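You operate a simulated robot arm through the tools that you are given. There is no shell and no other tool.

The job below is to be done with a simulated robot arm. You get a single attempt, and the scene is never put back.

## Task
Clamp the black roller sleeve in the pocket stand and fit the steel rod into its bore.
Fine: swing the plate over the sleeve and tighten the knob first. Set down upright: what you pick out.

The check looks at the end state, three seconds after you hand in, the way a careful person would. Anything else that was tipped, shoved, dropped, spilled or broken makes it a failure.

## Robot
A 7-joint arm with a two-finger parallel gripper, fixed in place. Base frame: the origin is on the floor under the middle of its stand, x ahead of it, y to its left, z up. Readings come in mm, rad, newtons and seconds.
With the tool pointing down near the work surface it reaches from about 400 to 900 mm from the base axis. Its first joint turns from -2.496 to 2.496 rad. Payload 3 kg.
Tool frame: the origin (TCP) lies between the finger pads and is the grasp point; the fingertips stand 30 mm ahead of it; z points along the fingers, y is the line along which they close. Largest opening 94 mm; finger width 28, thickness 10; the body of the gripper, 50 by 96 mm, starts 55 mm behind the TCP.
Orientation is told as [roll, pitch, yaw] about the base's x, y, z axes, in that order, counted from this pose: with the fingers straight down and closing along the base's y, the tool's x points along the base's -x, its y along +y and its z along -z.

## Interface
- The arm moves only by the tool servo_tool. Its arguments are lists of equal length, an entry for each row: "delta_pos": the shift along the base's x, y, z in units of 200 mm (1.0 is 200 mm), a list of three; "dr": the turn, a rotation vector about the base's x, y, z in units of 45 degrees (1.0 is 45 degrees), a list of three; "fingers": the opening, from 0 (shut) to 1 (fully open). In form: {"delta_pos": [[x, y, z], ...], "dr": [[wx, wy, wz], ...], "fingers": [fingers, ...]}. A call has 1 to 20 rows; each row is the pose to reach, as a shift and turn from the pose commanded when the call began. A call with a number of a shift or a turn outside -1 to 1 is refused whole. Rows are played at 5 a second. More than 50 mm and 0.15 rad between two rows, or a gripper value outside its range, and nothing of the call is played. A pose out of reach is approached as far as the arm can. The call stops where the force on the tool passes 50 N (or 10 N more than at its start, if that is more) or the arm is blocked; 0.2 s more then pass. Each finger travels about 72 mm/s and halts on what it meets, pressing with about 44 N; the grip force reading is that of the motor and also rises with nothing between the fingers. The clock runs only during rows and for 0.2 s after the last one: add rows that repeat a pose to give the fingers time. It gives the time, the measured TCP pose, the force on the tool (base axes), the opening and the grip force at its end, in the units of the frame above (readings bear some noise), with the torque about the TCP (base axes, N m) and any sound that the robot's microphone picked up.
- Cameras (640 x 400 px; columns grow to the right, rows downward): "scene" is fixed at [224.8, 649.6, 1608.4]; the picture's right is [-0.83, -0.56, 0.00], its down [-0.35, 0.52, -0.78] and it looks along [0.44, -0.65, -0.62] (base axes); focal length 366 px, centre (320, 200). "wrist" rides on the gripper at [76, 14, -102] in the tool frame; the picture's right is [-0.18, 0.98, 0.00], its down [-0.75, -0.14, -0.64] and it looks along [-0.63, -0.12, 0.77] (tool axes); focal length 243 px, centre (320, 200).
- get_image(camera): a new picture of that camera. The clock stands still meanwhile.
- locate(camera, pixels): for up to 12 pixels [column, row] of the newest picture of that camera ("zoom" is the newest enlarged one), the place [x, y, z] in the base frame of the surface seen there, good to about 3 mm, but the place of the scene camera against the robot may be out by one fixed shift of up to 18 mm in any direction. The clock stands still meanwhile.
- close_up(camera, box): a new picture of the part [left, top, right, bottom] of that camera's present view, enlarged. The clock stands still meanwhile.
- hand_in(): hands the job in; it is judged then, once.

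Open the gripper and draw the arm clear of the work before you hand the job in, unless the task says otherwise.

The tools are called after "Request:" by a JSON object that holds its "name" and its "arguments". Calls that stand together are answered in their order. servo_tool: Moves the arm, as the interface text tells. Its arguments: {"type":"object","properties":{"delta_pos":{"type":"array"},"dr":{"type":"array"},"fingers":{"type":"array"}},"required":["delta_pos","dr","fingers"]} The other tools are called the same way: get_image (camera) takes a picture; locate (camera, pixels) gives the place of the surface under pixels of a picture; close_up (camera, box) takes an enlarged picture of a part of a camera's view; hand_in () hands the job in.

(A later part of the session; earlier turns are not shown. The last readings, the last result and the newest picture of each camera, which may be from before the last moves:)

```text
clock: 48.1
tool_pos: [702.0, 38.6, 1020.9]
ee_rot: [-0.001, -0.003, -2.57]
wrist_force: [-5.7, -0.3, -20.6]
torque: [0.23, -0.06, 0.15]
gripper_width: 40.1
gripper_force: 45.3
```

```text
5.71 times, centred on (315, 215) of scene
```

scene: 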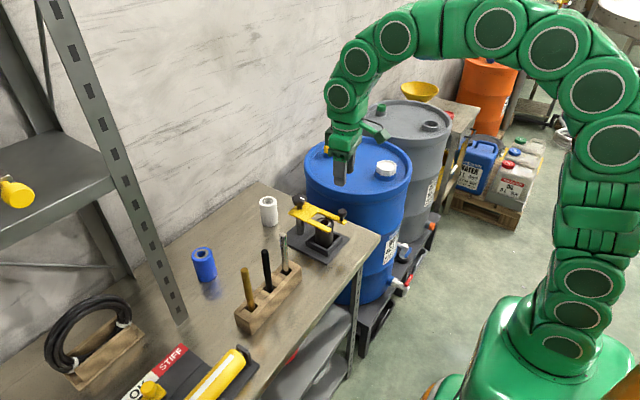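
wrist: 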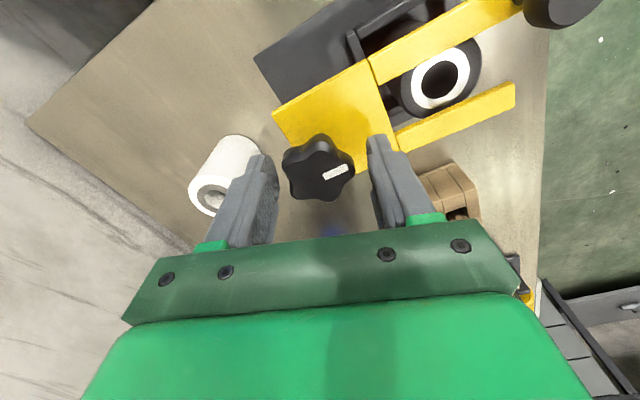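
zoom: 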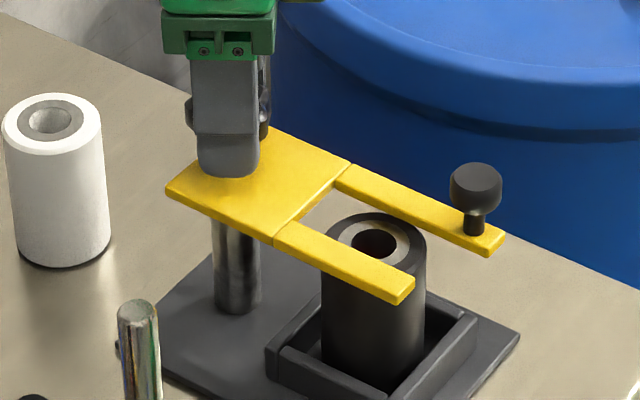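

The z-torque reading is now 0.15 N·m – the first sign of resistance. I follow down ≈0.6 mm and turn another 20°.

Request:
{"name": "servo_tool", "arguments": {"delta_pos": [[0, 0, -0.003], [0, 0, -0.003], [0, 0, -0.003], [0, 0, -0.003], [0, 0, -0.003], [0, 0, -0.003]], "dr": [[0, 0, 0], [0, 0, -0.11], [0, 0, -0.22], [0, 0, -0.33], [0, 0, -0.44], [0, 0, -0.44]], "fingers": [0.2, 0.2, 0.2, 0.2, 0.2, 0.2]}}

Request:
{"name": "close_up", "arguments": {"camera": "wrist", "box": [230, 60, 430, 240]}}

Request:
{"name": "close_up", "arguments": {"camera": "scene", "box": [270, 180, 360, 250]}}

```text
clock: 49.5
tool_pos: [702.6, 40.8, 1022.8]
ee_rot: [0.003, 0.002, -2.914]
wrist_force: [0.6, 3.7, 10.9]
torque: [0.14, 0.25, 0.52]
gripper_width: 40.4
gripper_force: 44.6
```

```text
2.22 times, centred on (330, 150) of wrist
```

zoom: 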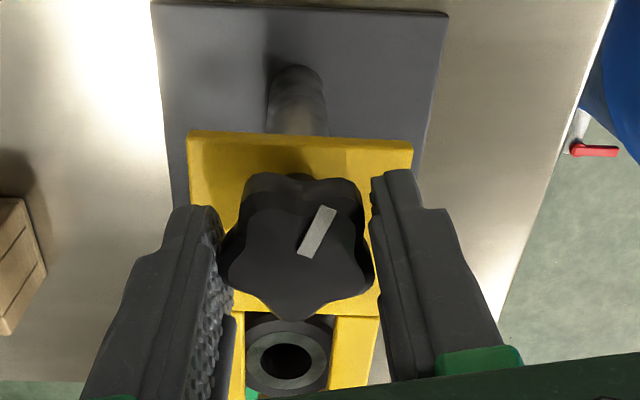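

```text
5.71 times, centred on (315, 215) of scene
```

zoom: 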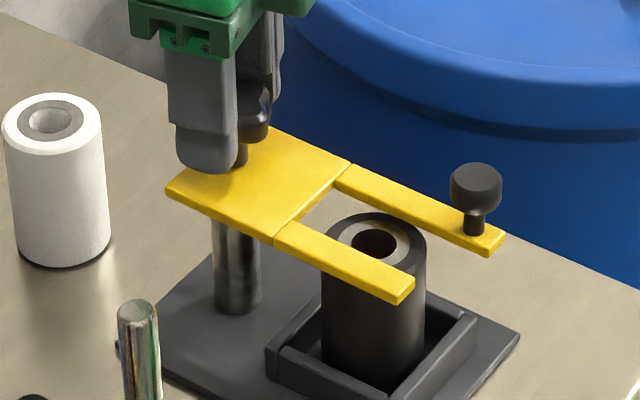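

The mark has turned relative to the fingers, so the knob stopped and the grip slipped by roughly one half-lobe (torque 0.52 N·m). I measure the mark and lobes to know the knob's actual angle.

Request:
{"name": "close_up", "arguments": {"camera": "wrist", "box": [280, 120, 360, 220]}}

```text
4.00 times, centred on (320, 170) of wrist
```

zoom: 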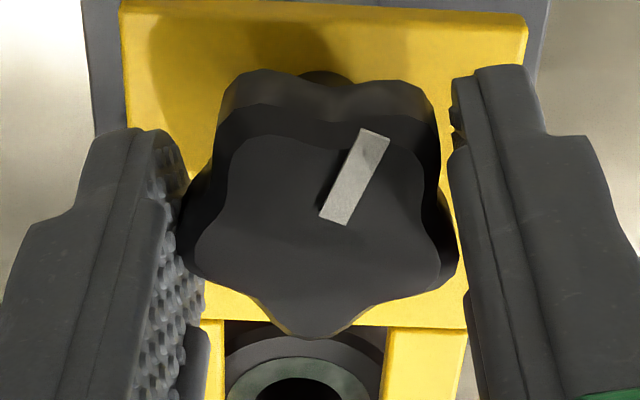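

Request:
{"name": "locate", "arguments": {"camera": "zoom", "pixels": [[335, 215], [372, 140], [240, 145], [410, 155], [430, 275], [315, 325], [205, 265], [320, 230], [200, 60], [480, 60], [150, 290], [440, 300]]}}

Request:
{"name": "locate", "arguments": {"camera": "zoom", "pixels": [[245, 150], [405, 160], [425, 270], [315, 318], [212, 262], [330, 250], [280, 200], [370, 230], [160, 30], [500, 30], [300, 375], [212, 350]]}}

```text
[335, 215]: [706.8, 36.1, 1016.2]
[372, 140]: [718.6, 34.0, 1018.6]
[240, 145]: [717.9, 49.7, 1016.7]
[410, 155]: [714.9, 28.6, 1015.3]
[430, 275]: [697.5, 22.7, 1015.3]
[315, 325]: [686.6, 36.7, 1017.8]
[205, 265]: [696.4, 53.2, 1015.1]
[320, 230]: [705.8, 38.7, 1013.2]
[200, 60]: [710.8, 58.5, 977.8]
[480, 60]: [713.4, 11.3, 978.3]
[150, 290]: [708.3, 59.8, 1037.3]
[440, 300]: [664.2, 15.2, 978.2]
```

```text
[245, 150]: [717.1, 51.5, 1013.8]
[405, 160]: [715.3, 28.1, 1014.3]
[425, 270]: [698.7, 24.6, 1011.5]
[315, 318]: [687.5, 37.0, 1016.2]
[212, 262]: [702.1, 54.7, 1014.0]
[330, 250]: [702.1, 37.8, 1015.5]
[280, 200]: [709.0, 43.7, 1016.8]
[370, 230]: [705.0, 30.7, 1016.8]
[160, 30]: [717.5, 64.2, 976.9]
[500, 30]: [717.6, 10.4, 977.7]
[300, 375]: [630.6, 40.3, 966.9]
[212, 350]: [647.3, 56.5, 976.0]
```

Comparing lobe/mark directions, the knob has really turned ≈200° clockwise (mark now ≈350°, it was ≈181°) and then resisted with over 0.5 N·m while the grip slipped. I open, lift 60 mm and rotate back to regrip on a fresh lobe and confirm it is really tight.

Request:
{"name": "servo_tool", "arguments": {"delta_pos": [[0, 0, 0], [0, 0, 0], [0, 0, 0.1], [0, 0, 0.2], [0, 0, 0.3], [0, 0, 0.3]], "dr": [[0, 0, 0], [0, 0, 0], [0, 0, 0], [0, 0, 0], [0, 0, 0], [0, 0, 0]], "fingers": [0.5, 0.6, 0.6, 0.6, 0.6, 0.6]}}

Request:
{"name": "servo_tool", "arguments": {"delta_pos": [[0, 0, 0], [0, 0, 0], [0, 0, 0], [0, 0, 0], [0, 0, 0], [0, 0, 0], [0, 0, 0]], "dr": [[0, 0, 0.16], [0, 0, 0.32], [0, 0, 0.48], [0, 0, 0.64], [0, 0, 0.8], [0, 0, 0.96], [0, 0, 1.0]], "fingers": [0.6, 0.6, 0.6, 0.6, 0.6, 0.6, 0.6]}}

Request:
{"name": "servo_tool", "arguments": {"delta_pos": [[0, 0, 0], [0, 0, 0], [0, 0, 0], [0, 0, 0], [0, 0, 0], [0, 0, 0], [0, 0, 0]], "dr": [[0, 0, 0.16], [0, 0, 0.32], [0, 0, 0.48], [0, 0, 0.64], [0, 0, 0.8], [0, 0, 0.96], [0, 0, 1.0]], "fingers": [0.6, 0.6, 0.6, 0.6, 0.6, 0.6, 0.6]}}

Request:
{"name": "get_image", "arguments": {"camera": "wrist"}}

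Request:
{"name": "close_up", "arguments": {"camera": "scene", "box": [270, 180, 370, 250]}}

```text
clock: 50.9
tool_pos: [703.0, 34.8, 1082.7]
ee_rot: [-0.001, -0.001, -2.914]
wrist_force: [0.2, 0.2, -0.3]
torque: [0.02, -0.05, 0.02]
gripper_width: 56.5
gripper_force: 0.1
```

```text
clock: 52.5
tool_pos: [702.3, 38.7, 1082.0]
ee_rot: [0.002, -0.003, -2.128]
wrist_force: [0.0, 0.4, -0.2]
torque: [-0.01, -0.02, 0.0]
gripper_width: 56.6
gripper_force: 0.0
```

```text
clock: 54.1
tool_pos: [700.3, 38.9, 1081.5]
ee_rot: [0.003, -0.003, -1.341]
wrist_force: [-0.5, -0.6, -0.3]
torque: [0.05, -0.01, 0.01]
gripper_width: 56.5
gripper_force: 0.1
```

```text
taken
```

wrist: 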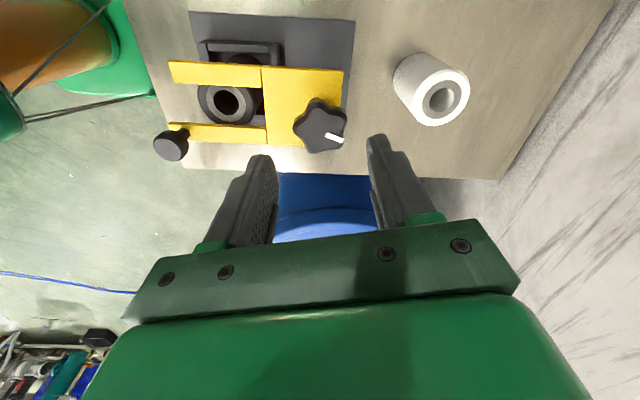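

```text
5.71 times, centred on (320, 215) of scene
```

zoom: 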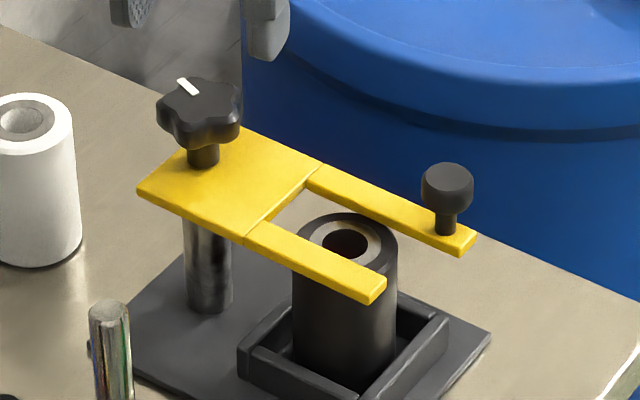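

The plate is unmoved and the knob's mark has clearly gone about half a turn. I measure the lobe directions again from this clear view to choose a good regrip.

Request:
{"name": "close_up", "arguments": {"camera": "wrist", "box": [280, 90, 360, 160]}}

```text
5.71 times, centred on (320, 125) of wrist
```

zoom: 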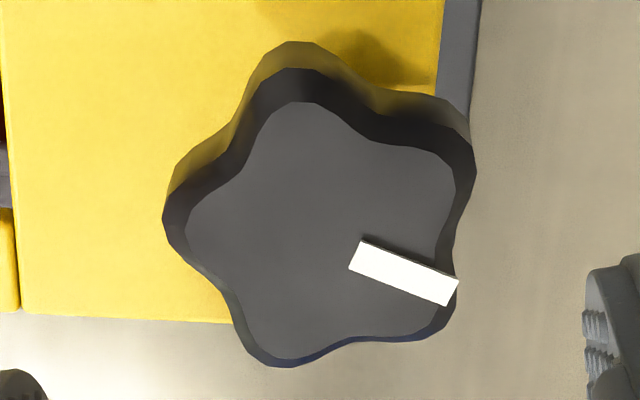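

Lobes are now at ≈32°+72°k, mark ≈342°, i.e. ≈202° clockwise in total. I turn to yaw ≈−58° (a lobe on the closing axis), descend to z≈1021 and regrip.

Request:
{"name": "servo_tool", "arguments": {"delta_pos": [[0, 0, 0], [0, 0, 0], [0, 0, 0], [0, 0, -0.15], [0, 0, -0.3], [0, 0, -0.305], [0, 0, -0.305]], "dr": [[0, 0, 0.14], [0, 0, 0.28], [0, 0, 0.418], [0, 0, 0.418], [0, 0, 0.418], [0, 0, 0.418], [0, 0, 0.418]], "fingers": [0.6, 0.6, 0.6, 0.6, 0.6, 0.6, 0.6]}}

Request:
{"name": "servo_tool", "arguments": {"delta_pos": [[0, 0, 0], [0, 0, 0], [0, 0, 0], [0, 0, 0], [0, 0, 0]], "dr": [[0, 0, 0], [0, 0, 0], [0, 0, 0], [0, 0, 0], [0, 0, 0]], "fingers": [0.45, 0.4, 0.3, 0.2, 0.2]}}

Request:
{"name": "close_up", "arguments": {"camera": "wrist", "box": [230, 60, 430, 240]}}

```text
clock: 55.7
tool_pos: [702.5, 39.9, 1020.5]
ee_rot: [0.002, -0.002, -1.013]
wrist_force: [-0.2, 1.1, 0.3]
torque: [-0.03, 0.0, -0.01]
gripper_width: 56.4
gripper_force: 0.1
```

```text
clock: 56.9
tool_pos: [701.0, 38.9, 1020.5]
ee_rot: [0.002, -0.003, -1.015]
wrist_force: [-19.3, -10.1, 2.8]
torque: [-0.22, 0.33, 0.04]
gripper_width: 40.6
gripper_force: 45.1
```

```text
2.22 times, centred on (330, 150) of wrist
```

zoom: 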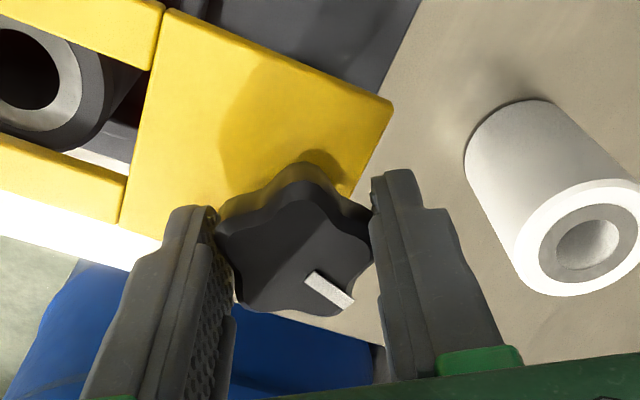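

Regripped (40.6 mm). I turn clockwise ≈11° and read the torque.

Request:
{"name": "servo_tool", "arguments": {"delta_pos": [[-0.002, -0.001, 0], [-0.002, -0.001, 0], [-0.002, -0.001, 0], [-0.002, -0.001, 0]], "dr": [[0, 0, -0.08], [0, 0, -0.16], [0, 0, -0.24], [0, 0, -0.24]], "fingers": [0.2, 0.2, 0.2, 0.2]}}

Request:
{"name": "close_up", "arguments": {"camera": "wrist", "box": [230, 60, 430, 240]}}

```text
clock: 57.9
tool_pos: [702.6, 39.4, 1021.1]
ee_rot: [0.004, -0.001, -1.203]
wrist_force: [-8.3, -8.6, 9.1]
torque: [-0.76, 0.01, 0.23]
gripper_width: 40.1
gripper_force: 45.2
```

```text
2.22 times, centred on (330, 150) of wrist
```

zoom: 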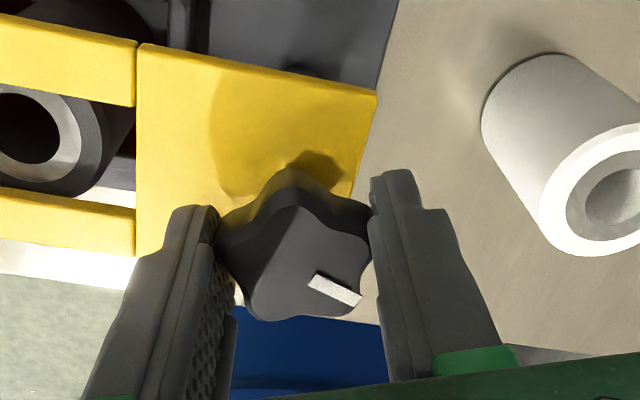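

The torque is 0.23 N·m and the mark has rotated relative to the fingers by about what the tool turned, so the knob itself is resisting. I turn another ≈11° to see whether it gives or slips.

Request:
{"name": "servo_tool", "arguments": {"delta_pos": [[0, 0, 0], [0, 0, 0], [0, 0, 0], [0, 0, 0]], "dr": [[0, 0, -0.08], [0, 0, -0.16], [0, 0, -0.24], [0, 0, -0.24]], "fingers": [0.0, 0.0, 0.0, 0.0]}}

Request:
{"name": "close_up", "arguments": {"camera": "wrist", "box": [230, 60, 430, 240]}}

```text
clock: 58.9
tool_pos: [702.3, 39.0, 1019.7]
ee_rot: [0.003, 0.001, -1.393]
wrist_force: [3.0, -1.1, 7.5]
torque: [0.41, -0.04, 0.8]
gripper_width: 40.5
gripper_force: 44.5
```

```text
2.22 times, centred on (330, 150) of wrist
```

zoom: 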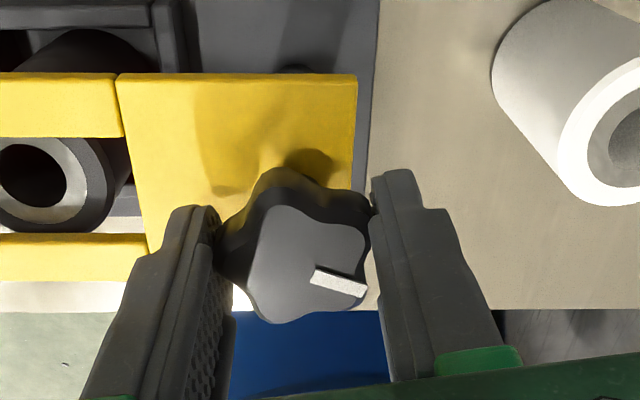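

Now the torque is 0.80 N·m and the knob stayed fixed relative to the fingers, i.e. it tightened further. I continue clockwise in small steps.

Request:
{"name": "servo_tool", "arguments": {"delta_pos": [[0, 0, 0], [0, 0, 0], [0, 0, 0], [0, 0, 0]], "dr": [[0, 0, -0.08], [0, 0, -0.16], [0, 0, -0.24], [0, 0, -0.24]], "fingers": [0.0, 0.0, 0.0, 0.0]}}

Request:
{"name": "close_up", "arguments": {"camera": "wrist", "box": [230, 60, 430, 240]}}

Request:
{"name": "close_up", "arguments": {"camera": "scene", "box": [270, 180, 370, 250]}}

```text
clock: 59.9
tool_pos: [702.5, 39.2, 1019.7]
ee_rot: [0.002, 0.001, -1.579]
wrist_force: [33.7, 14.0, -3.0]
torque: [0.11, -0.51, 0.53]
gripper_width: 40.5
gripper_force: 45.2
```

```text
2.22 times, centred on (330, 150) of wrist
```

zoom: 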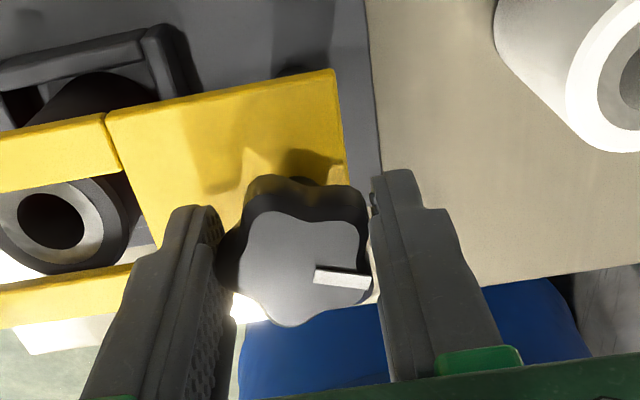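

```text
5.71 times, centred on (320, 215) of scene
```

zoom: 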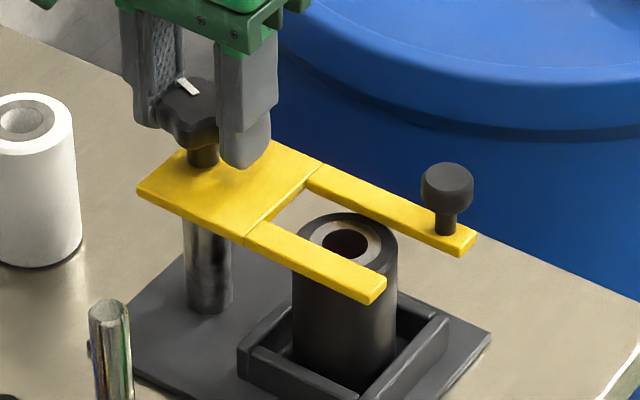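

In the scene view the mark sits at the same place (187,87) as before regripping, and the grip slid around it at up to 0.8 N·m: the knob is at its stop, tight. I open, lift and measure the mark again.

Request:
{"name": "servo_tool", "arguments": {"delta_pos": [[0, 0, 0], [0, 0, 0], [0, 0, 0.1], [0, 0, 0.2], [0, 0, 0.31], [0, 0, 0.31]], "dr": [[0, 0, 0], [0, 0, 0], [0, 0, 0], [0, 0, 0], [0, 0, 0], [0, 0, 0]], "fingers": [0.5, 0.6, 0.6, 0.6, 0.6, 0.6]}}

Request:
{"name": "close_up", "arguments": {"camera": "wrist", "box": [280, 90, 360, 160]}}

Request:
{"name": "close_up", "arguments": {"camera": "scene", "box": [270, 180, 370, 250]}}

```text
clock: 61.3
tool_pos: [697.8, 38.8, 1083.8]
ee_rot: [0.003, -0.003, -1.58]
wrist_force: [-0.9, 0.1, -0.4]
torque: [0.06, -0.02, 0.0]
gripper_width: 56.3
gripper_force: 0.1
```

```text
5.71 times, centred on (320, 125) of wrist
```

zoom: 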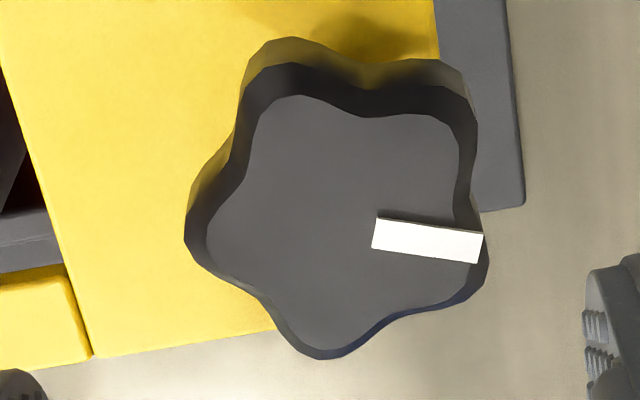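

```text
5.71 times, centred on (320, 215) of scene
```

zoom: 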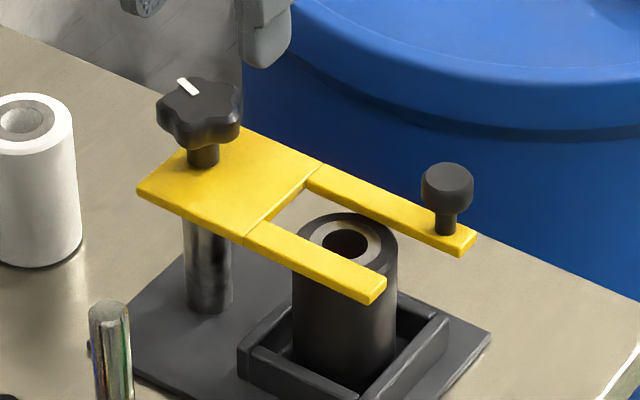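

The mark is exactly where it was before the second grip, so the knob is firmly at its stop. Now the rod: I rise to z≈1150, turn the tool back to yaw 0 and move toward the steel rod at (619,208).

Request:
{"name": "servo_tool", "arguments": {"delta_pos": [[0, 0, 0.16], [0, 0, 0.33], [-0.06, 0.13, 0.33], [-0.12, 0.27, 0.33], [-0.19, 0.41, 0.33], [-0.26, 0.54, 0.33], [-0.33, 0.68, 0.33], [-0.4, 0.82, 0.33], [-0.4, 0.82, 0.33]], "dr": [[0, 0, 0.1], [0, 0, 0.22], [0, 0, 0.35], [0, 0, 0.48], [0, 0, 0.61], [0, 0, 0.74], [0, 0, 0.87], [0, 0, 1.0], [0, 0, 1.0]], "fingers": [0.6, 0.6, 0.6, 0.6, 0.6, 0.6, 0.6, 0.6, 0.6]}}

Request:
{"name": "servo_tool", "arguments": {"delta_pos": [[0, 0, 0], [0, 0, 0], [0, 0, 0], [0, 0, 0], [0, 0, 0], [0, 0, 0], [0, 0, 0]], "dr": [[0, 0, 0.17], [0, 0, 0.34], [0, 0, 0.51], [0, 0, 0.68], [0, 0, 0.85], [0, 0, 1.0], [0, 0, 1.0]], "fingers": [0.6, 0.6, 0.6, 0.6, 0.6, 0.6, 0.6]}}

Request:
{"name": "get_image", "arguments": {"camera": "wrist"}}

Request:
{"name": "close_up", "arguments": {"camera": "scene", "box": [230, 220, 320, 335]}}

```text
clock: 63.3
tool_pos: [619.3, 202.0, 1147.5]
ee_rot: [0.002, -0.003, -0.795]
wrist_force: [0.4, -0.2, 0.2]
torque: [0.01, -0.01, 0.0]
gripper_width: 56.5
gripper_force: 0.1
```

```text
clock: 64.9
tool_pos: [620.6, 202.4, 1147.5]
ee_rot: [0.003, -0.002, -0.007]
wrist_force: [-0.9, 0.2, -0.9]
torque: [-0.01, 0.03, 0.01]
gripper_width: 56.1
gripper_force: 0.1
```

```text
taken
```

wrist: 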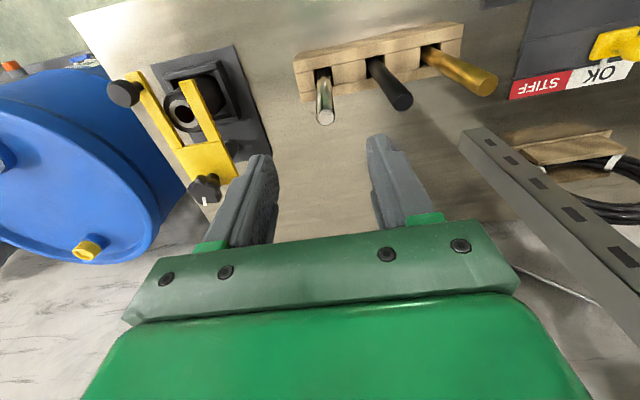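

```text
3.48 times, centred on (275, 278) of scene
```

zoom: 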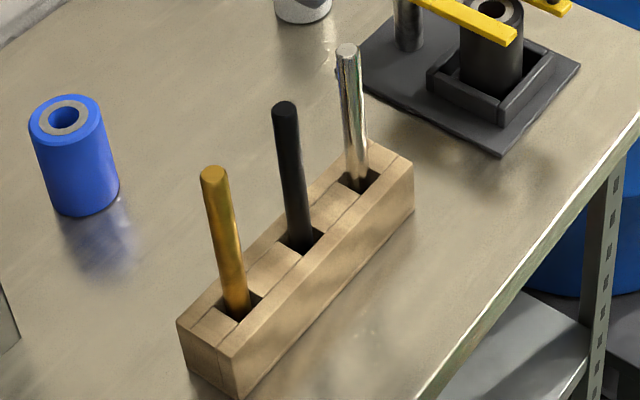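

The steel rod's top is at about (324,115) in the wrist view. I enlarge it and measure top and shaft for position, diameter and tilt.

Request:
{"name": "close_up", "arguments": {"camera": "wrist", "box": [285, 40, 365, 140]}}

```text
4.00 times, centred on (325, 90) of wrist
```

zoom: 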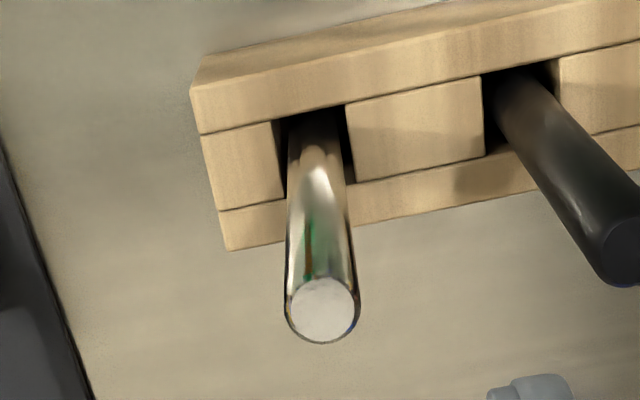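

Request:
{"name": "locate", "arguments": {"camera": "zoom", "pixels": [[323, 308], [298, 308], [348, 308], [323, 288], [323, 332], [320, 250], [318, 200], [316, 150], [290, 285], [352, 280], [292, 150], [342, 150]]}}

Request:
{"name": "locate", "arguments": {"camera": "zoom", "pixels": [[323, 315], [302, 312], [344, 312], [330, 295], [315, 325], [320, 270], [318, 225], [315, 175], [315, 130], [260, 130], [400, 140], [410, 200]]}}

```text
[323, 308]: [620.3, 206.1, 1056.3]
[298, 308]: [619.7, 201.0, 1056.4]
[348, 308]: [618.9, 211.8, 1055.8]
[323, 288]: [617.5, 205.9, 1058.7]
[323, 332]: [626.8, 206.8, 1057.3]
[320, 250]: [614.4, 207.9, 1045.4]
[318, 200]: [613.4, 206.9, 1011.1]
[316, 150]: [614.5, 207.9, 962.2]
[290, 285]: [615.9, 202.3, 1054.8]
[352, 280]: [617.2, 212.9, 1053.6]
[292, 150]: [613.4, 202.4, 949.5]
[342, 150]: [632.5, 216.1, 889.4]
```

```text
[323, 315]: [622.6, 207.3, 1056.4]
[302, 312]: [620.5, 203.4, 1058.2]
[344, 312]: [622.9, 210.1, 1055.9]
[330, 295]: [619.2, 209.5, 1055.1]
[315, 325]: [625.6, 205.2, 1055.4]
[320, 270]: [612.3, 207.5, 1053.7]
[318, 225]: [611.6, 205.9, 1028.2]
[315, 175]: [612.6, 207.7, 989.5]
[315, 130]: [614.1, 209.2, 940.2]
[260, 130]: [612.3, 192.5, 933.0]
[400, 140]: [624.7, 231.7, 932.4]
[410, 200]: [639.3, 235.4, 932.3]
```

The rod is upright with its axis at ≈(620.8,207), top z≈1056.5, diameter ≈16. I align (y +4.6 mm) and descend with fingers open to TCP z≈1030.

Request:
{"name": "servo_tool", "arguments": {"delta_pos": [[0.001, 0.023, 0], [0.001, 0.023, -0.15], [0.001, 0.023, -0.3], [0.001, 0.023, -0.45], [0.001, 0.023, -0.5875], [0.001, 0.023, -0.5875]], "dr": [[0, 0, 0], [0, 0, 0], [0, 0, 0], [0, 0, 0], [0, 0, 0], [0, 0, 0]], "fingers": [0.6, 0.6, 0.5, 0.5, 0.5, 0.5]}}

Request:
{"name": "get_image", "arguments": {"camera": "wrist"}}

Request:
{"name": "close_up", "arguments": {"camera": "scene", "box": [240, 190, 340, 290]}}

```text
clock: 66.3
tool_pos: [620.9, 208.1, 1030.4]
ee_rot: [0.002, -0.002, -0.007]
wrist_force: [0.1, -0.1, -0.1]
torque: [0.02, 0.01, 0.02]
gripper_width: 47.2
gripper_force: 0.1
```

```text
taken
```

wrist: 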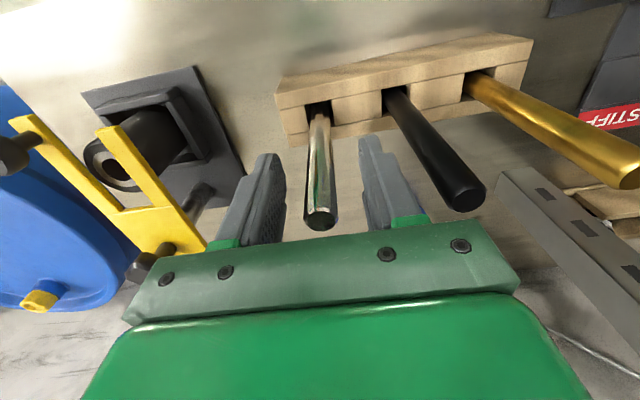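

```text
4.00 times, centred on (290, 240) of scene
```

zoom: 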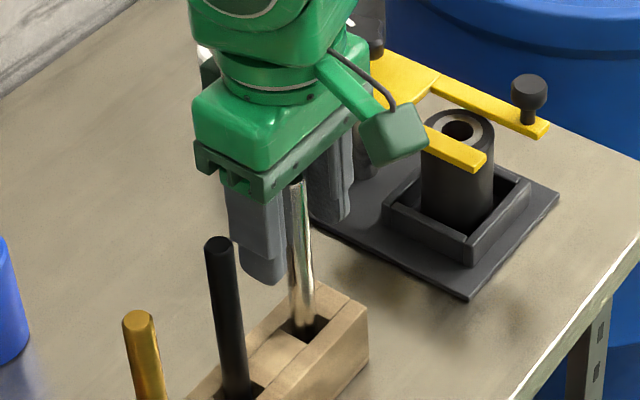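

The rod stands between the fingers (wrist view (319,200)). I close on it.

Request:
{"name": "servo_tool", "arguments": {"delta_pos": [[0, 0, 0], [0, 0, 0], [0, 0, 0], [0, 0, 0], [0, 0, 0]], "dr": [[0, 0, 0], [0, 0, 0], [0, 0, 0], [0, 0, 0], [0, 0, 0]], "fingers": [0.3, 0.2, 0.1, 0.0, 0.0]}}

Request:
{"name": "close_up", "arguments": {"camera": "wrist", "box": [220, 80, 420, 240]}}

```text
clock: 67.5
tool_pos: [620.9, 206.3, 1029.1]
ee_rot: [0.003, -0.002, -0.008]
wrist_force: [0.2, -1.1, 1.1]
torque: [-0.25, 0.02, -0.04]
gripper_width: 14.8
gripper_force: 44.2
```

```text
2.50 times, centred on (320, 160) of wrist
```

zoom: 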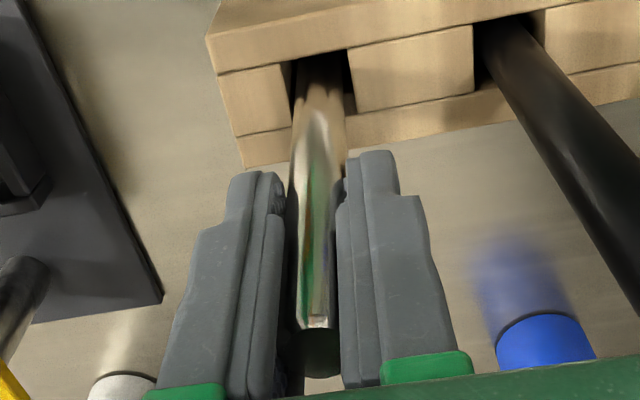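

Gripped: diameter 14.8 mm. I lift it vertically 140 mm in steps and watch the force.

Request:
{"name": "servo_tool", "arguments": {"delta_pos": [[0, 0, 0.05], [0, 0, 0.1], [0, 0, 0.17], [0, 0, 0.25], [0, 0, 0.34], [0, 0, 0.43], [0, 0, 0.52], [0, 0, 0.6], [0, 0, 0.65], [0, 0, 0.65]], "dr": [[0, 0, 0], [0, 0, 0], [0, 0, 0], [0, 0, 0], [0, 0, 0], [0, 0, 0], [0, 0, 0], [0, 0, 0], [0, 0, 0], [0, 0, 0]], "fingers": [0, 0, 0, 0, 0, 0, 0, 0, 0, 0]}}

Request:
{"name": "close_up", "arguments": {"camera": "scene", "box": [230, 140, 350, 300]}}

Request:
{"name": "get_image", "arguments": {"camera": "wrist"}}

```text
clock: 69.7
tool_pos: [622.1, 209.5, 1159.3]
ee_rot: [0.005, -0.002, -0.01]
wrist_force: [-0.4, -0.3, -2.1]
torque: [-0.02, -0.02, 0.01]
gripper_width: 15.1
gripper_force: 44.2
```

```text
2.50 times, centred on (290, 220) of scene
```

zoom: 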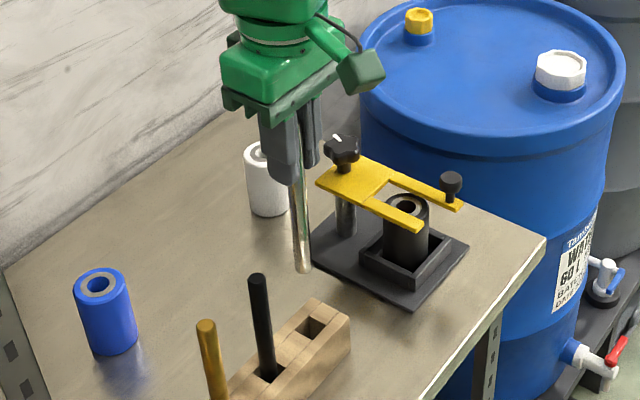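

```text
taken
```

wrist: 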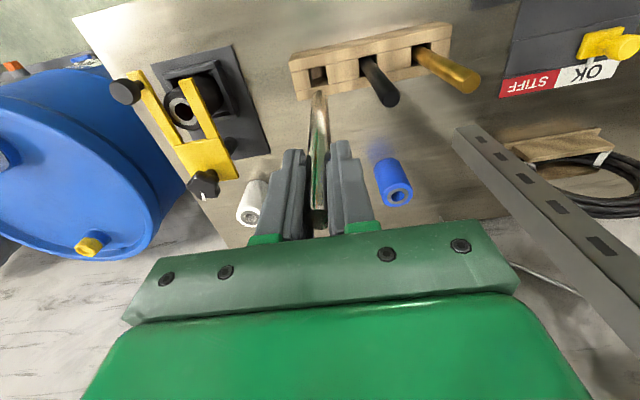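

The rod is clear of the block. I measure its lower end and shaft line in the scene view to get its length and tilt.

Request:
{"name": "close_up", "arguments": {"camera": "scene", "box": [270, 180, 320, 255]}}

```text
5.33 times, centred on (295, 218) of scene
```

zoom: 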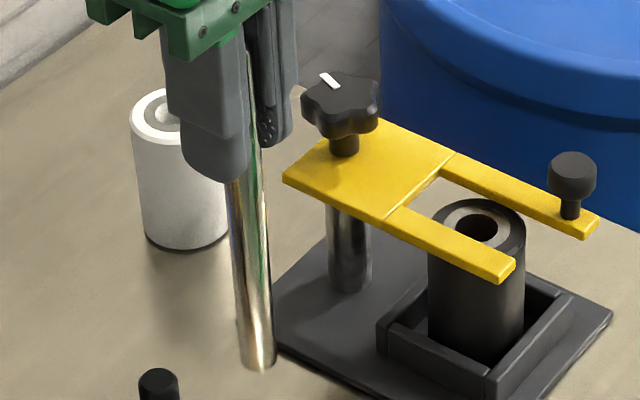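

Request:
{"name": "locate", "arguments": {"camera": "zoom", "pixels": [[260, 367], [259, 358], [257, 340], [254, 310], [251, 280], [248, 250], [245, 220], [242, 195], [245, 362], [272, 360], [240, 300], [266, 300]]}}

Request:
{"name": "locate", "arguments": {"camera": "zoom", "pixels": [[258, 352], [250, 350], [266, 350], [256, 325], [253, 295], [250, 265], [247, 235], [244, 208], [255, 365], [265, 366], [480, 205], [505, 262]]}}

```text
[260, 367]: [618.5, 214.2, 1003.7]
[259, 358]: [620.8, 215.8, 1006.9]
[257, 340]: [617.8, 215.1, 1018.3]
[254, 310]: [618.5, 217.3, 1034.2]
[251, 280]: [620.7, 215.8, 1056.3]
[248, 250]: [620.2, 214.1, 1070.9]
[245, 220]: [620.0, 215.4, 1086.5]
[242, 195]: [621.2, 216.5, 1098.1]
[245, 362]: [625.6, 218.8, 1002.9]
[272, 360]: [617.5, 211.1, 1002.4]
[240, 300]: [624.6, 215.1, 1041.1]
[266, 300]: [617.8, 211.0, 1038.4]
```

```text
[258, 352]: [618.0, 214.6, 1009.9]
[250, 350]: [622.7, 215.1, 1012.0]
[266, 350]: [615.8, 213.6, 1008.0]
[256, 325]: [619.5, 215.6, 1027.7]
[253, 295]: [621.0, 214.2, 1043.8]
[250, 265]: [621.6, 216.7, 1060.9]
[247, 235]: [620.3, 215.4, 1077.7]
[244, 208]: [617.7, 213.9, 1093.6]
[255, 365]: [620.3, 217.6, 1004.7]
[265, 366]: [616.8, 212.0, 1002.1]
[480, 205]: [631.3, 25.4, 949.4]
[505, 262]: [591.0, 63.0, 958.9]
```

The rod hangs vertical; its lower end is ≈140 mm below the TCP (length ≈167). Its lower end (z≈1019) clears knob and peg, so I carry it level to above the bore, Δ≈(−1.5,−168).

Request:
{"name": "servo_tool", "arguments": {"delta_pos": [[-0.001, -0.08, 0], [-0.002, -0.18, 0], [-0.003, -0.3, 0], [-0.004, -0.42, 0], [-0.005, -0.54, 0], [-0.006, -0.65, 0], [-0.007, -0.75, 0], [-0.0075, -0.82, 0], [-0.0075, -0.84, 0], [-0.0075, -0.84, 0]], "dr": [[0, 0, 0], [0, 0, 0], [0, 0, 0], [0, 0, 0], [0, 0, 0], [0, 0, 0], [0, 0, 0], [0, 0, 0], [0, 0, 0], [0, 0, 0]], "fingers": [0, 0, 0, 0, 0, 0, 0, 0, 0, 0]}}

Request:
{"name": "close_up", "arguments": {"camera": "scene", "box": [290, 170, 360, 250]}}

Request:
{"name": "get_image", "arguments": {"camera": "wrist"}}

```text
clock: 71.9
tool_pos: [620.1, 40.1, 1160.4]
ee_rot: [0.0, -0.001, -0.008]
wrist_force: [-0.2, -0.2, -1.8]
torque: [-0.03, -0.01, 0.03]
gripper_width: 14.8
gripper_force: 43.8
```

```text
5.00 times, centred on (325, 210) of scene
```

zoom: 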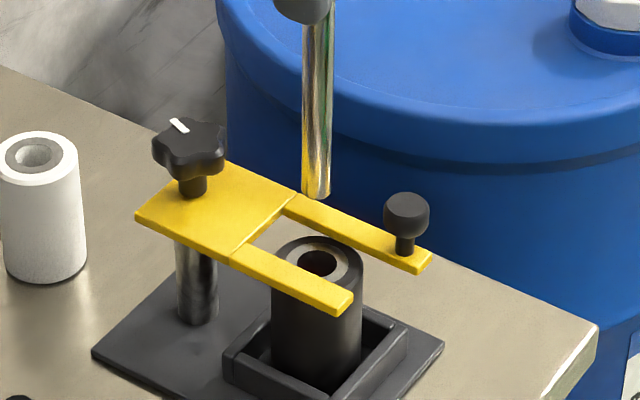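

```text
taken
```

wrist: 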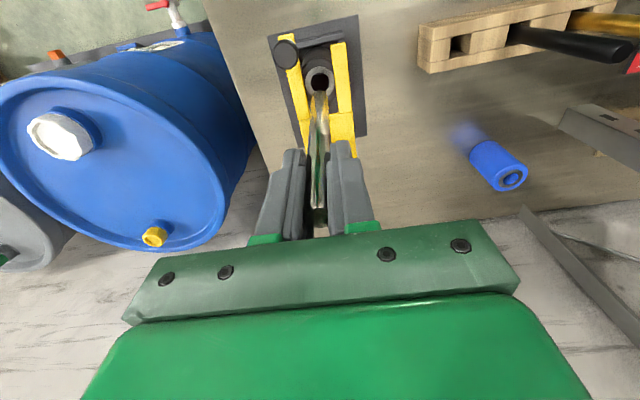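

The rod hangs above the bore. I lower 40 mm so its lower end is just above plate level, then check alignment from both cameras.

Request:
{"name": "servo_tool", "arguments": {"delta_pos": [[0, 0, -0.05], [0, 0, -0.1], [0, 0, -0.15], [0, 0, -0.2], [0, 0, -0.2]], "dr": [[0, 0, 0], [0, 0, 0], [0, 0, 0], [0, 0, 0], [0, 0, 0]], "fingers": [0, 0, 0, 0, 0]}}

Request:
{"name": "close_up", "arguments": {"camera": "wrist", "box": [270, 30, 370, 130]}}

Request:
{"name": "close_up", "arguments": {"camera": "scene", "box": [305, 195, 355, 240]}}

```text
clock: 73.1
tool_pos: [620.7, 40.6, 1123.1]
ee_rot: [0.004, -0.001, -0.007]
wrist_force: [-0.1, -0.2, -1.2]
torque: [0.02, -0.01, 0.05]
gripper_width: 15.2
gripper_force: 44.5
```

```text
4.00 times, centred on (320, 80) of wrist
```

zoom: 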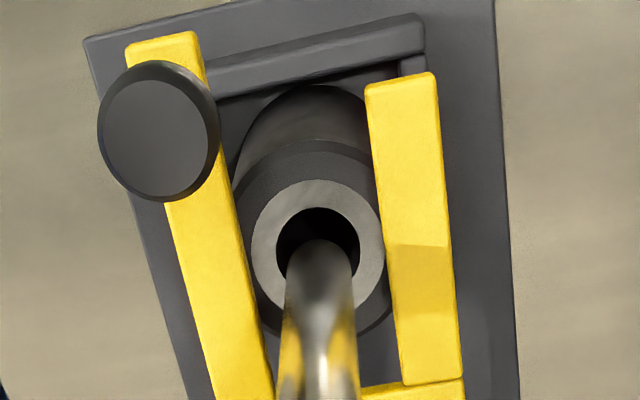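

```text
8.89 times, centred on (330, 218) of scene
```

zoom: 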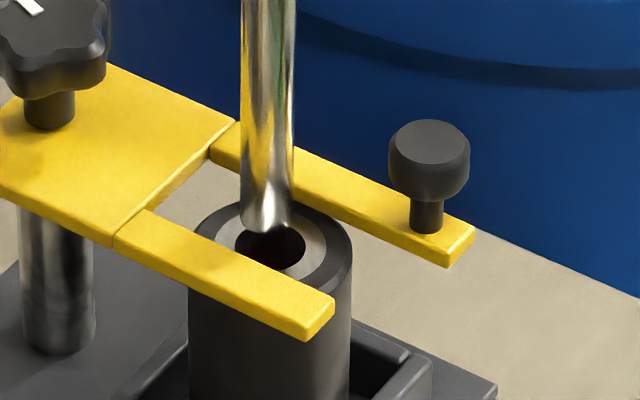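

I measure the rod's lower end and the bore ring in this scene view to compare their axes in the same camera frame.

Request:
{"name": "locate", "arguments": {"camera": "zoom", "pixels": [[268, 228], [268, 220], [267, 200], [267, 170], [267, 130], [267, 90], [267, 50], [246, 200], [288, 200], [230, 225], [318, 235], [280, 285]]}}

Request:
{"name": "locate", "arguments": {"camera": "zoom", "pixels": [[232, 215], [318, 250], [300, 275], [312, 265], [225, 205], [245, 206], [320, 240], [312, 225], [345, 260], [205, 225], [265, 230], [275, 230]]}}

```text
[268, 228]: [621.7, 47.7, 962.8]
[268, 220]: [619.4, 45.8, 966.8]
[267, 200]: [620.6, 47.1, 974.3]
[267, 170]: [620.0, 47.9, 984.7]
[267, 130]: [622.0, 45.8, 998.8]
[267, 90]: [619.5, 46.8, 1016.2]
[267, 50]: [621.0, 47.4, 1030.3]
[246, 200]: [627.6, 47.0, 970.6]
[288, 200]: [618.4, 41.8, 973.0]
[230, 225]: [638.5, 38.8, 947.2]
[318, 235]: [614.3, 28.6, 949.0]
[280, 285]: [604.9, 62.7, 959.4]
```

```text
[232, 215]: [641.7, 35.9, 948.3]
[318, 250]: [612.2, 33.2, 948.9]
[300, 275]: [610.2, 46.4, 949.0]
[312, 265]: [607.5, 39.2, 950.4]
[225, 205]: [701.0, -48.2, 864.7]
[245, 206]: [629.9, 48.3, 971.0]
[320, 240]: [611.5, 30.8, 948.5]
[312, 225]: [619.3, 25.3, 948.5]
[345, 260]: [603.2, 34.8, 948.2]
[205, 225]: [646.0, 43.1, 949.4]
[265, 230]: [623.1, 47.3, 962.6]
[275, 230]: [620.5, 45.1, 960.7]
```

Scene frame: rod axis ≈(624,41), bore ≈(622,41). I cross-check with the wrist view, where both the ring and the rod's lower end are visible.

Request:
{"name": "close_up", "arguments": {"camera": "wrist", "box": [295, 60, 345, 110]}}

```text
8.00 times, centred on (320, 85) of wrist
```

zoom: 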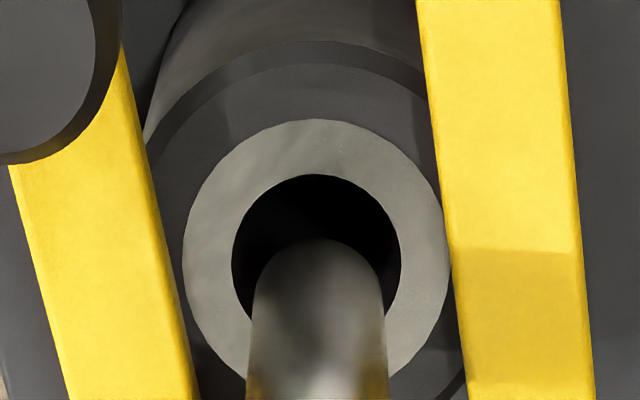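

In the wrist zoom the bore (centre ≈(316,261)) and the rod's end (≈(319,302), projecting onto the bore) agree within about 1 mm; radial play is ≈3 mm. I shift x by −1 mm and lower 25 mm so the tip enters the bore.

Request:
{"name": "servo_tool", "arguments": {"delta_pos": [[-0.005, -0.001, 0], [-0.005, -0.001, -0.03], [-0.005, -0.001, -0.06], [-0.005, -0.001, -0.09], [-0.005, -0.001, -0.125], [-0.005, -0.001, -0.125]], "dr": [[0, 0, 0], [0, 0, 0], [0, 0, 0], [0, 0, 0], [0, 0, 0], [0, 0, 0]], "fingers": [0, 0, 0, 0, 0, 0]}}

Request:
{"name": "close_up", "arguments": {"camera": "scene", "box": [305, 195, 355, 240]}}

Request:
{"name": "close_up", "arguments": {"camera": "wrist", "box": [295, 60, 345, 110]}}

```text
clock: 74.5
tool_pos: [619.6, 41.1, 1093.1]
ee_rot: [0.002, -0.002, -0.008]
wrist_force: [-0.2, 0.3, -1.5]
torque: [0.02, 0.01, -0.01]
gripper_width: 15.3
gripper_force: 44.3
```

```text
8.89 times, centred on (330, 218) of scene
```

zoom: 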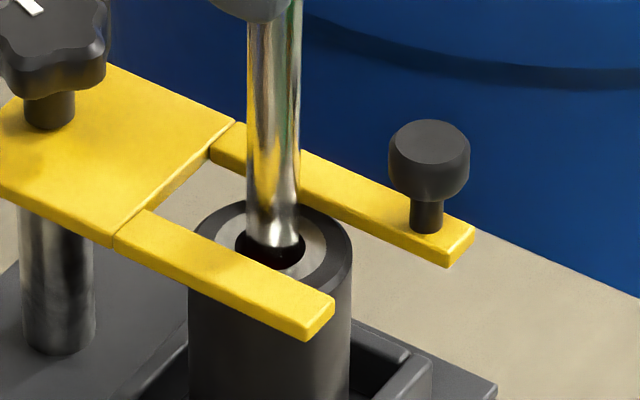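

```text
8.00 times, centred on (320, 85) of wrist
```

zoom: 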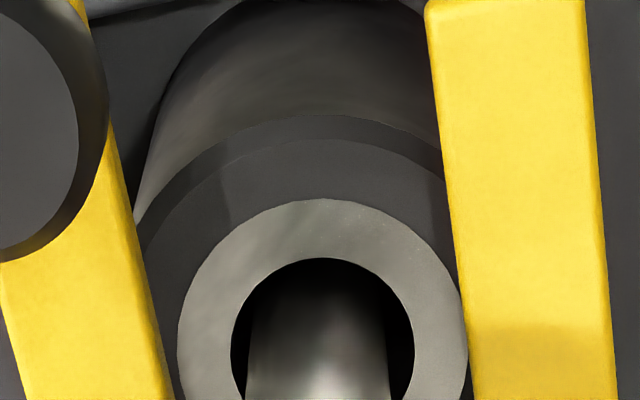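

The tip looks just at the bore mouth. I measure the visible tip in the scene view before going deeper.

Request:
{"name": "close_up", "arguments": {"camera": "scene", "box": [312, 205, 347, 235]}}

```text
13.33 times, centred on (330, 220) of scene
```

zoom: 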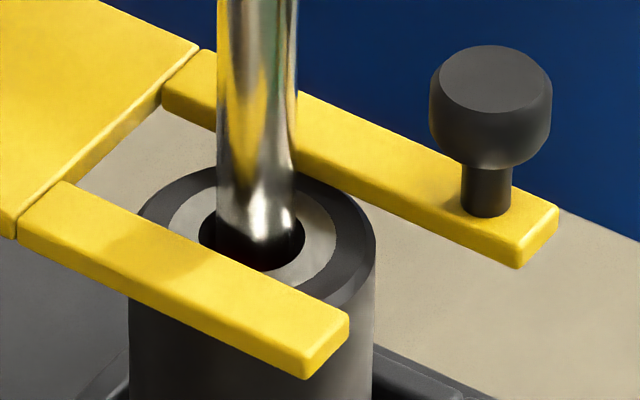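

Request:
{"name": "locate", "arguments": {"camera": "zoom", "pixels": [[258, 238], [258, 225], [258, 210], [258, 190], [230, 225], [285, 228], [190, 215], [318, 250], [290, 270], [255, 262], [240, 260], [270, 255]]}}

Request:
{"name": "locate", "arguments": {"camera": "zoom", "pixels": [[205, 222], [300, 240], [258, 268], [300, 250], [205, 235], [185, 228], [322, 235], [310, 265], [312, 205], [325, 215], [200, 200], [335, 235]]}}

```text
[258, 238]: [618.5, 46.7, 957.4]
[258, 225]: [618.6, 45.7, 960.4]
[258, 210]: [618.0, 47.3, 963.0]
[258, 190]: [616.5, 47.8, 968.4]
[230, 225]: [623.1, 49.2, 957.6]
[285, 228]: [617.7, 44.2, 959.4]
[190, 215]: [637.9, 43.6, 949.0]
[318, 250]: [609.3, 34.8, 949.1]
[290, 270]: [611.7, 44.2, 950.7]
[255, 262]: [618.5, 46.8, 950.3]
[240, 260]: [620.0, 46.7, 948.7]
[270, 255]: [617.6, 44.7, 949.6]
```

```text
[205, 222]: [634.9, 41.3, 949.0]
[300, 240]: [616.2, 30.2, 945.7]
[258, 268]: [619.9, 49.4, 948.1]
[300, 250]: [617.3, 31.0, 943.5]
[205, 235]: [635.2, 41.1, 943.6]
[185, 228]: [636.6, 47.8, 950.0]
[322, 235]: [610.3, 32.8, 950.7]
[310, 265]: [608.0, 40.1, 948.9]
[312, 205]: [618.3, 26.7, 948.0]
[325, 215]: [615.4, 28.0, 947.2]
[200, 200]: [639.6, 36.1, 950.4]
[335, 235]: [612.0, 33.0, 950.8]
```

The dark pixels below the bright tip, e.g. (255,262), still measure as rod surface at ring level, so the tip is inside the bore, centred within ≈1 mm (rod axis ≈(622.3,40.5) vs bore ≈(622,41) in that frame). I lower another 50 mm watching force.

Request:
{"name": "servo_tool", "arguments": {"delta_pos": [[0, 0, -0.025], [0, 0, -0.05], [0, 0, -0.075], [0, 0, -0.1], [0, 0, -0.13], [0, 0, -0.16], [0, 0, -0.19], [0, 0, -0.22], [0, 0, -0.25], [0, 0, -0.25]], "dr": [[0, 0, 0], [0, 0, 0], [0, 0, 0], [0, 0, 0], [0, 0, 0], [0, 0, 0], [0, 0, 0], [0, 0, 0], [0, 0, 0], [0, 0, 0]], "fingers": [0, 0, 0, 0, 0, 0, 0, 0, 0, 0]}}

Request:
{"name": "close_up", "arguments": {"camera": "scene", "box": [290, 180, 360, 240]}}

Request:
{"name": "get_image", "arguments": {"camera": "wrist"}}

```text
clock: 76.7
tool_pos: [617.0, 39.1, 1045.9]
ee_rot: [0.002, 0.0, -0.01]
wrist_force: [0.0, 0.6, -1.4]
torque: [-0.05, -0.03, 0.02]
gripper_width: 15.3
gripper_force: 43.8
```

```text
6.67 times, centred on (325, 210) of scene
```

zoom: 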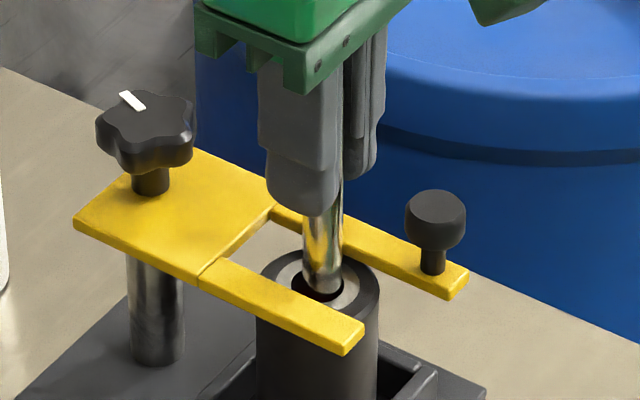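

```text
taken
```

wrist: 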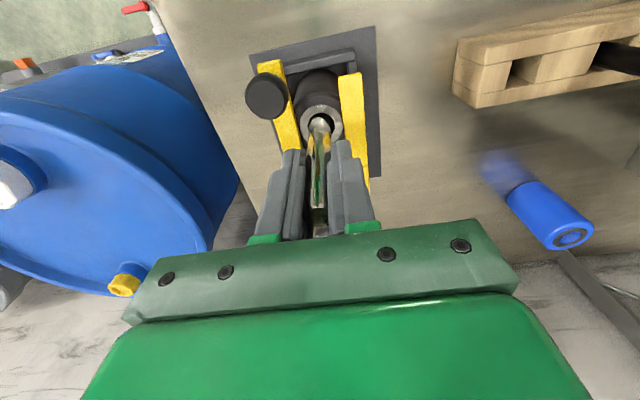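

No contact forces; the rod slides freely in the bore. I go 14 mm further and then creep down to find the floor.

Request:
{"name": "servo_tool", "arguments": {"delta_pos": [[0, 0, -0.025], [0, 0, -0.05], [0, 0, -0.07], [0, 0, -0.076], [0, 0, -0.082], [0, 0, -0.088], [0, 0, -0.088]], "dr": [[0, 0, 0], [0, 0, 0], [0, 0, 0], [0, 0, 0], [0, 0, 0], [0, 0, 0], [0, 0, 0]], "fingers": [0, 0, 0, 0, 0, 0, 0]}}

```text
clock: 78.3
tool_pos: [620.0, 40.1, 1028.1]
ee_rot: [0.003, -0.003, -0.009]
wrist_force: [3.2, 5.4, 30.5]
torque: [0.71, -0.36, 0.05]
gripper_width: 15.1
gripper_force: 44.0
```

Contact with the pocket floor: +30 N at z≈1028, so the rod is fully in. I ease up ≈0.7 mm, then open slowly and check.

Request:
{"name": "servo_tool", "arguments": {"delta_pos": [[0, 0, 0.003], [0, 0, 0.003], [0, 0, 0.003], [0, 0, 0.003], [0, 0, 0.003], [0, 0, 0.003], [0, 0, 0.003]], "dr": [[0, 0, 0], [0, 0, 0], [0, 0, 0], [0, 0, 0], [0, 0, 0], [0, 0, 0], [0, 0, 0]], "fingers": [0.0, 0.17, 0.2, 0.25, 0.32, 0.4, 0.4]}}

Request:
{"name": "get_image", "arguments": {"camera": "wrist"}}

Request:
{"name": "close_up", "arguments": {"camera": "scene", "box": [290, 180, 360, 240]}}

```text
clock: 79.9
tool_pos: [618.7, 38.9, 1028.1]
ee_rot: [0.002, -0.002, -0.01]
wrist_force: [0.3, -0.7, -0.9]
torque: [0.0, 0.02, 0.0]
gripper_width: 37.6
gripper_force: 0.1
```

```text
taken
```

wrist: 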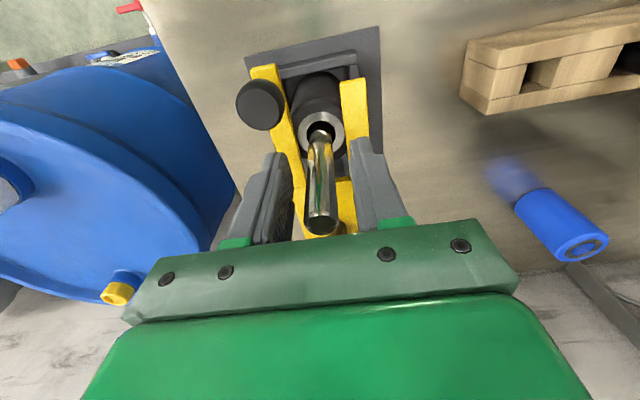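

```text
6.67 times, centred on (325, 210) of scene
```

zoom: 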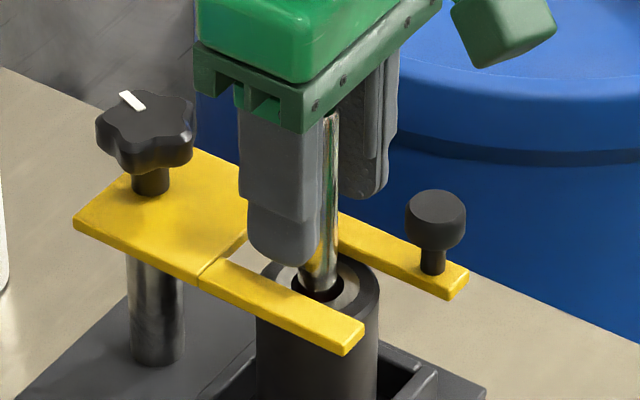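

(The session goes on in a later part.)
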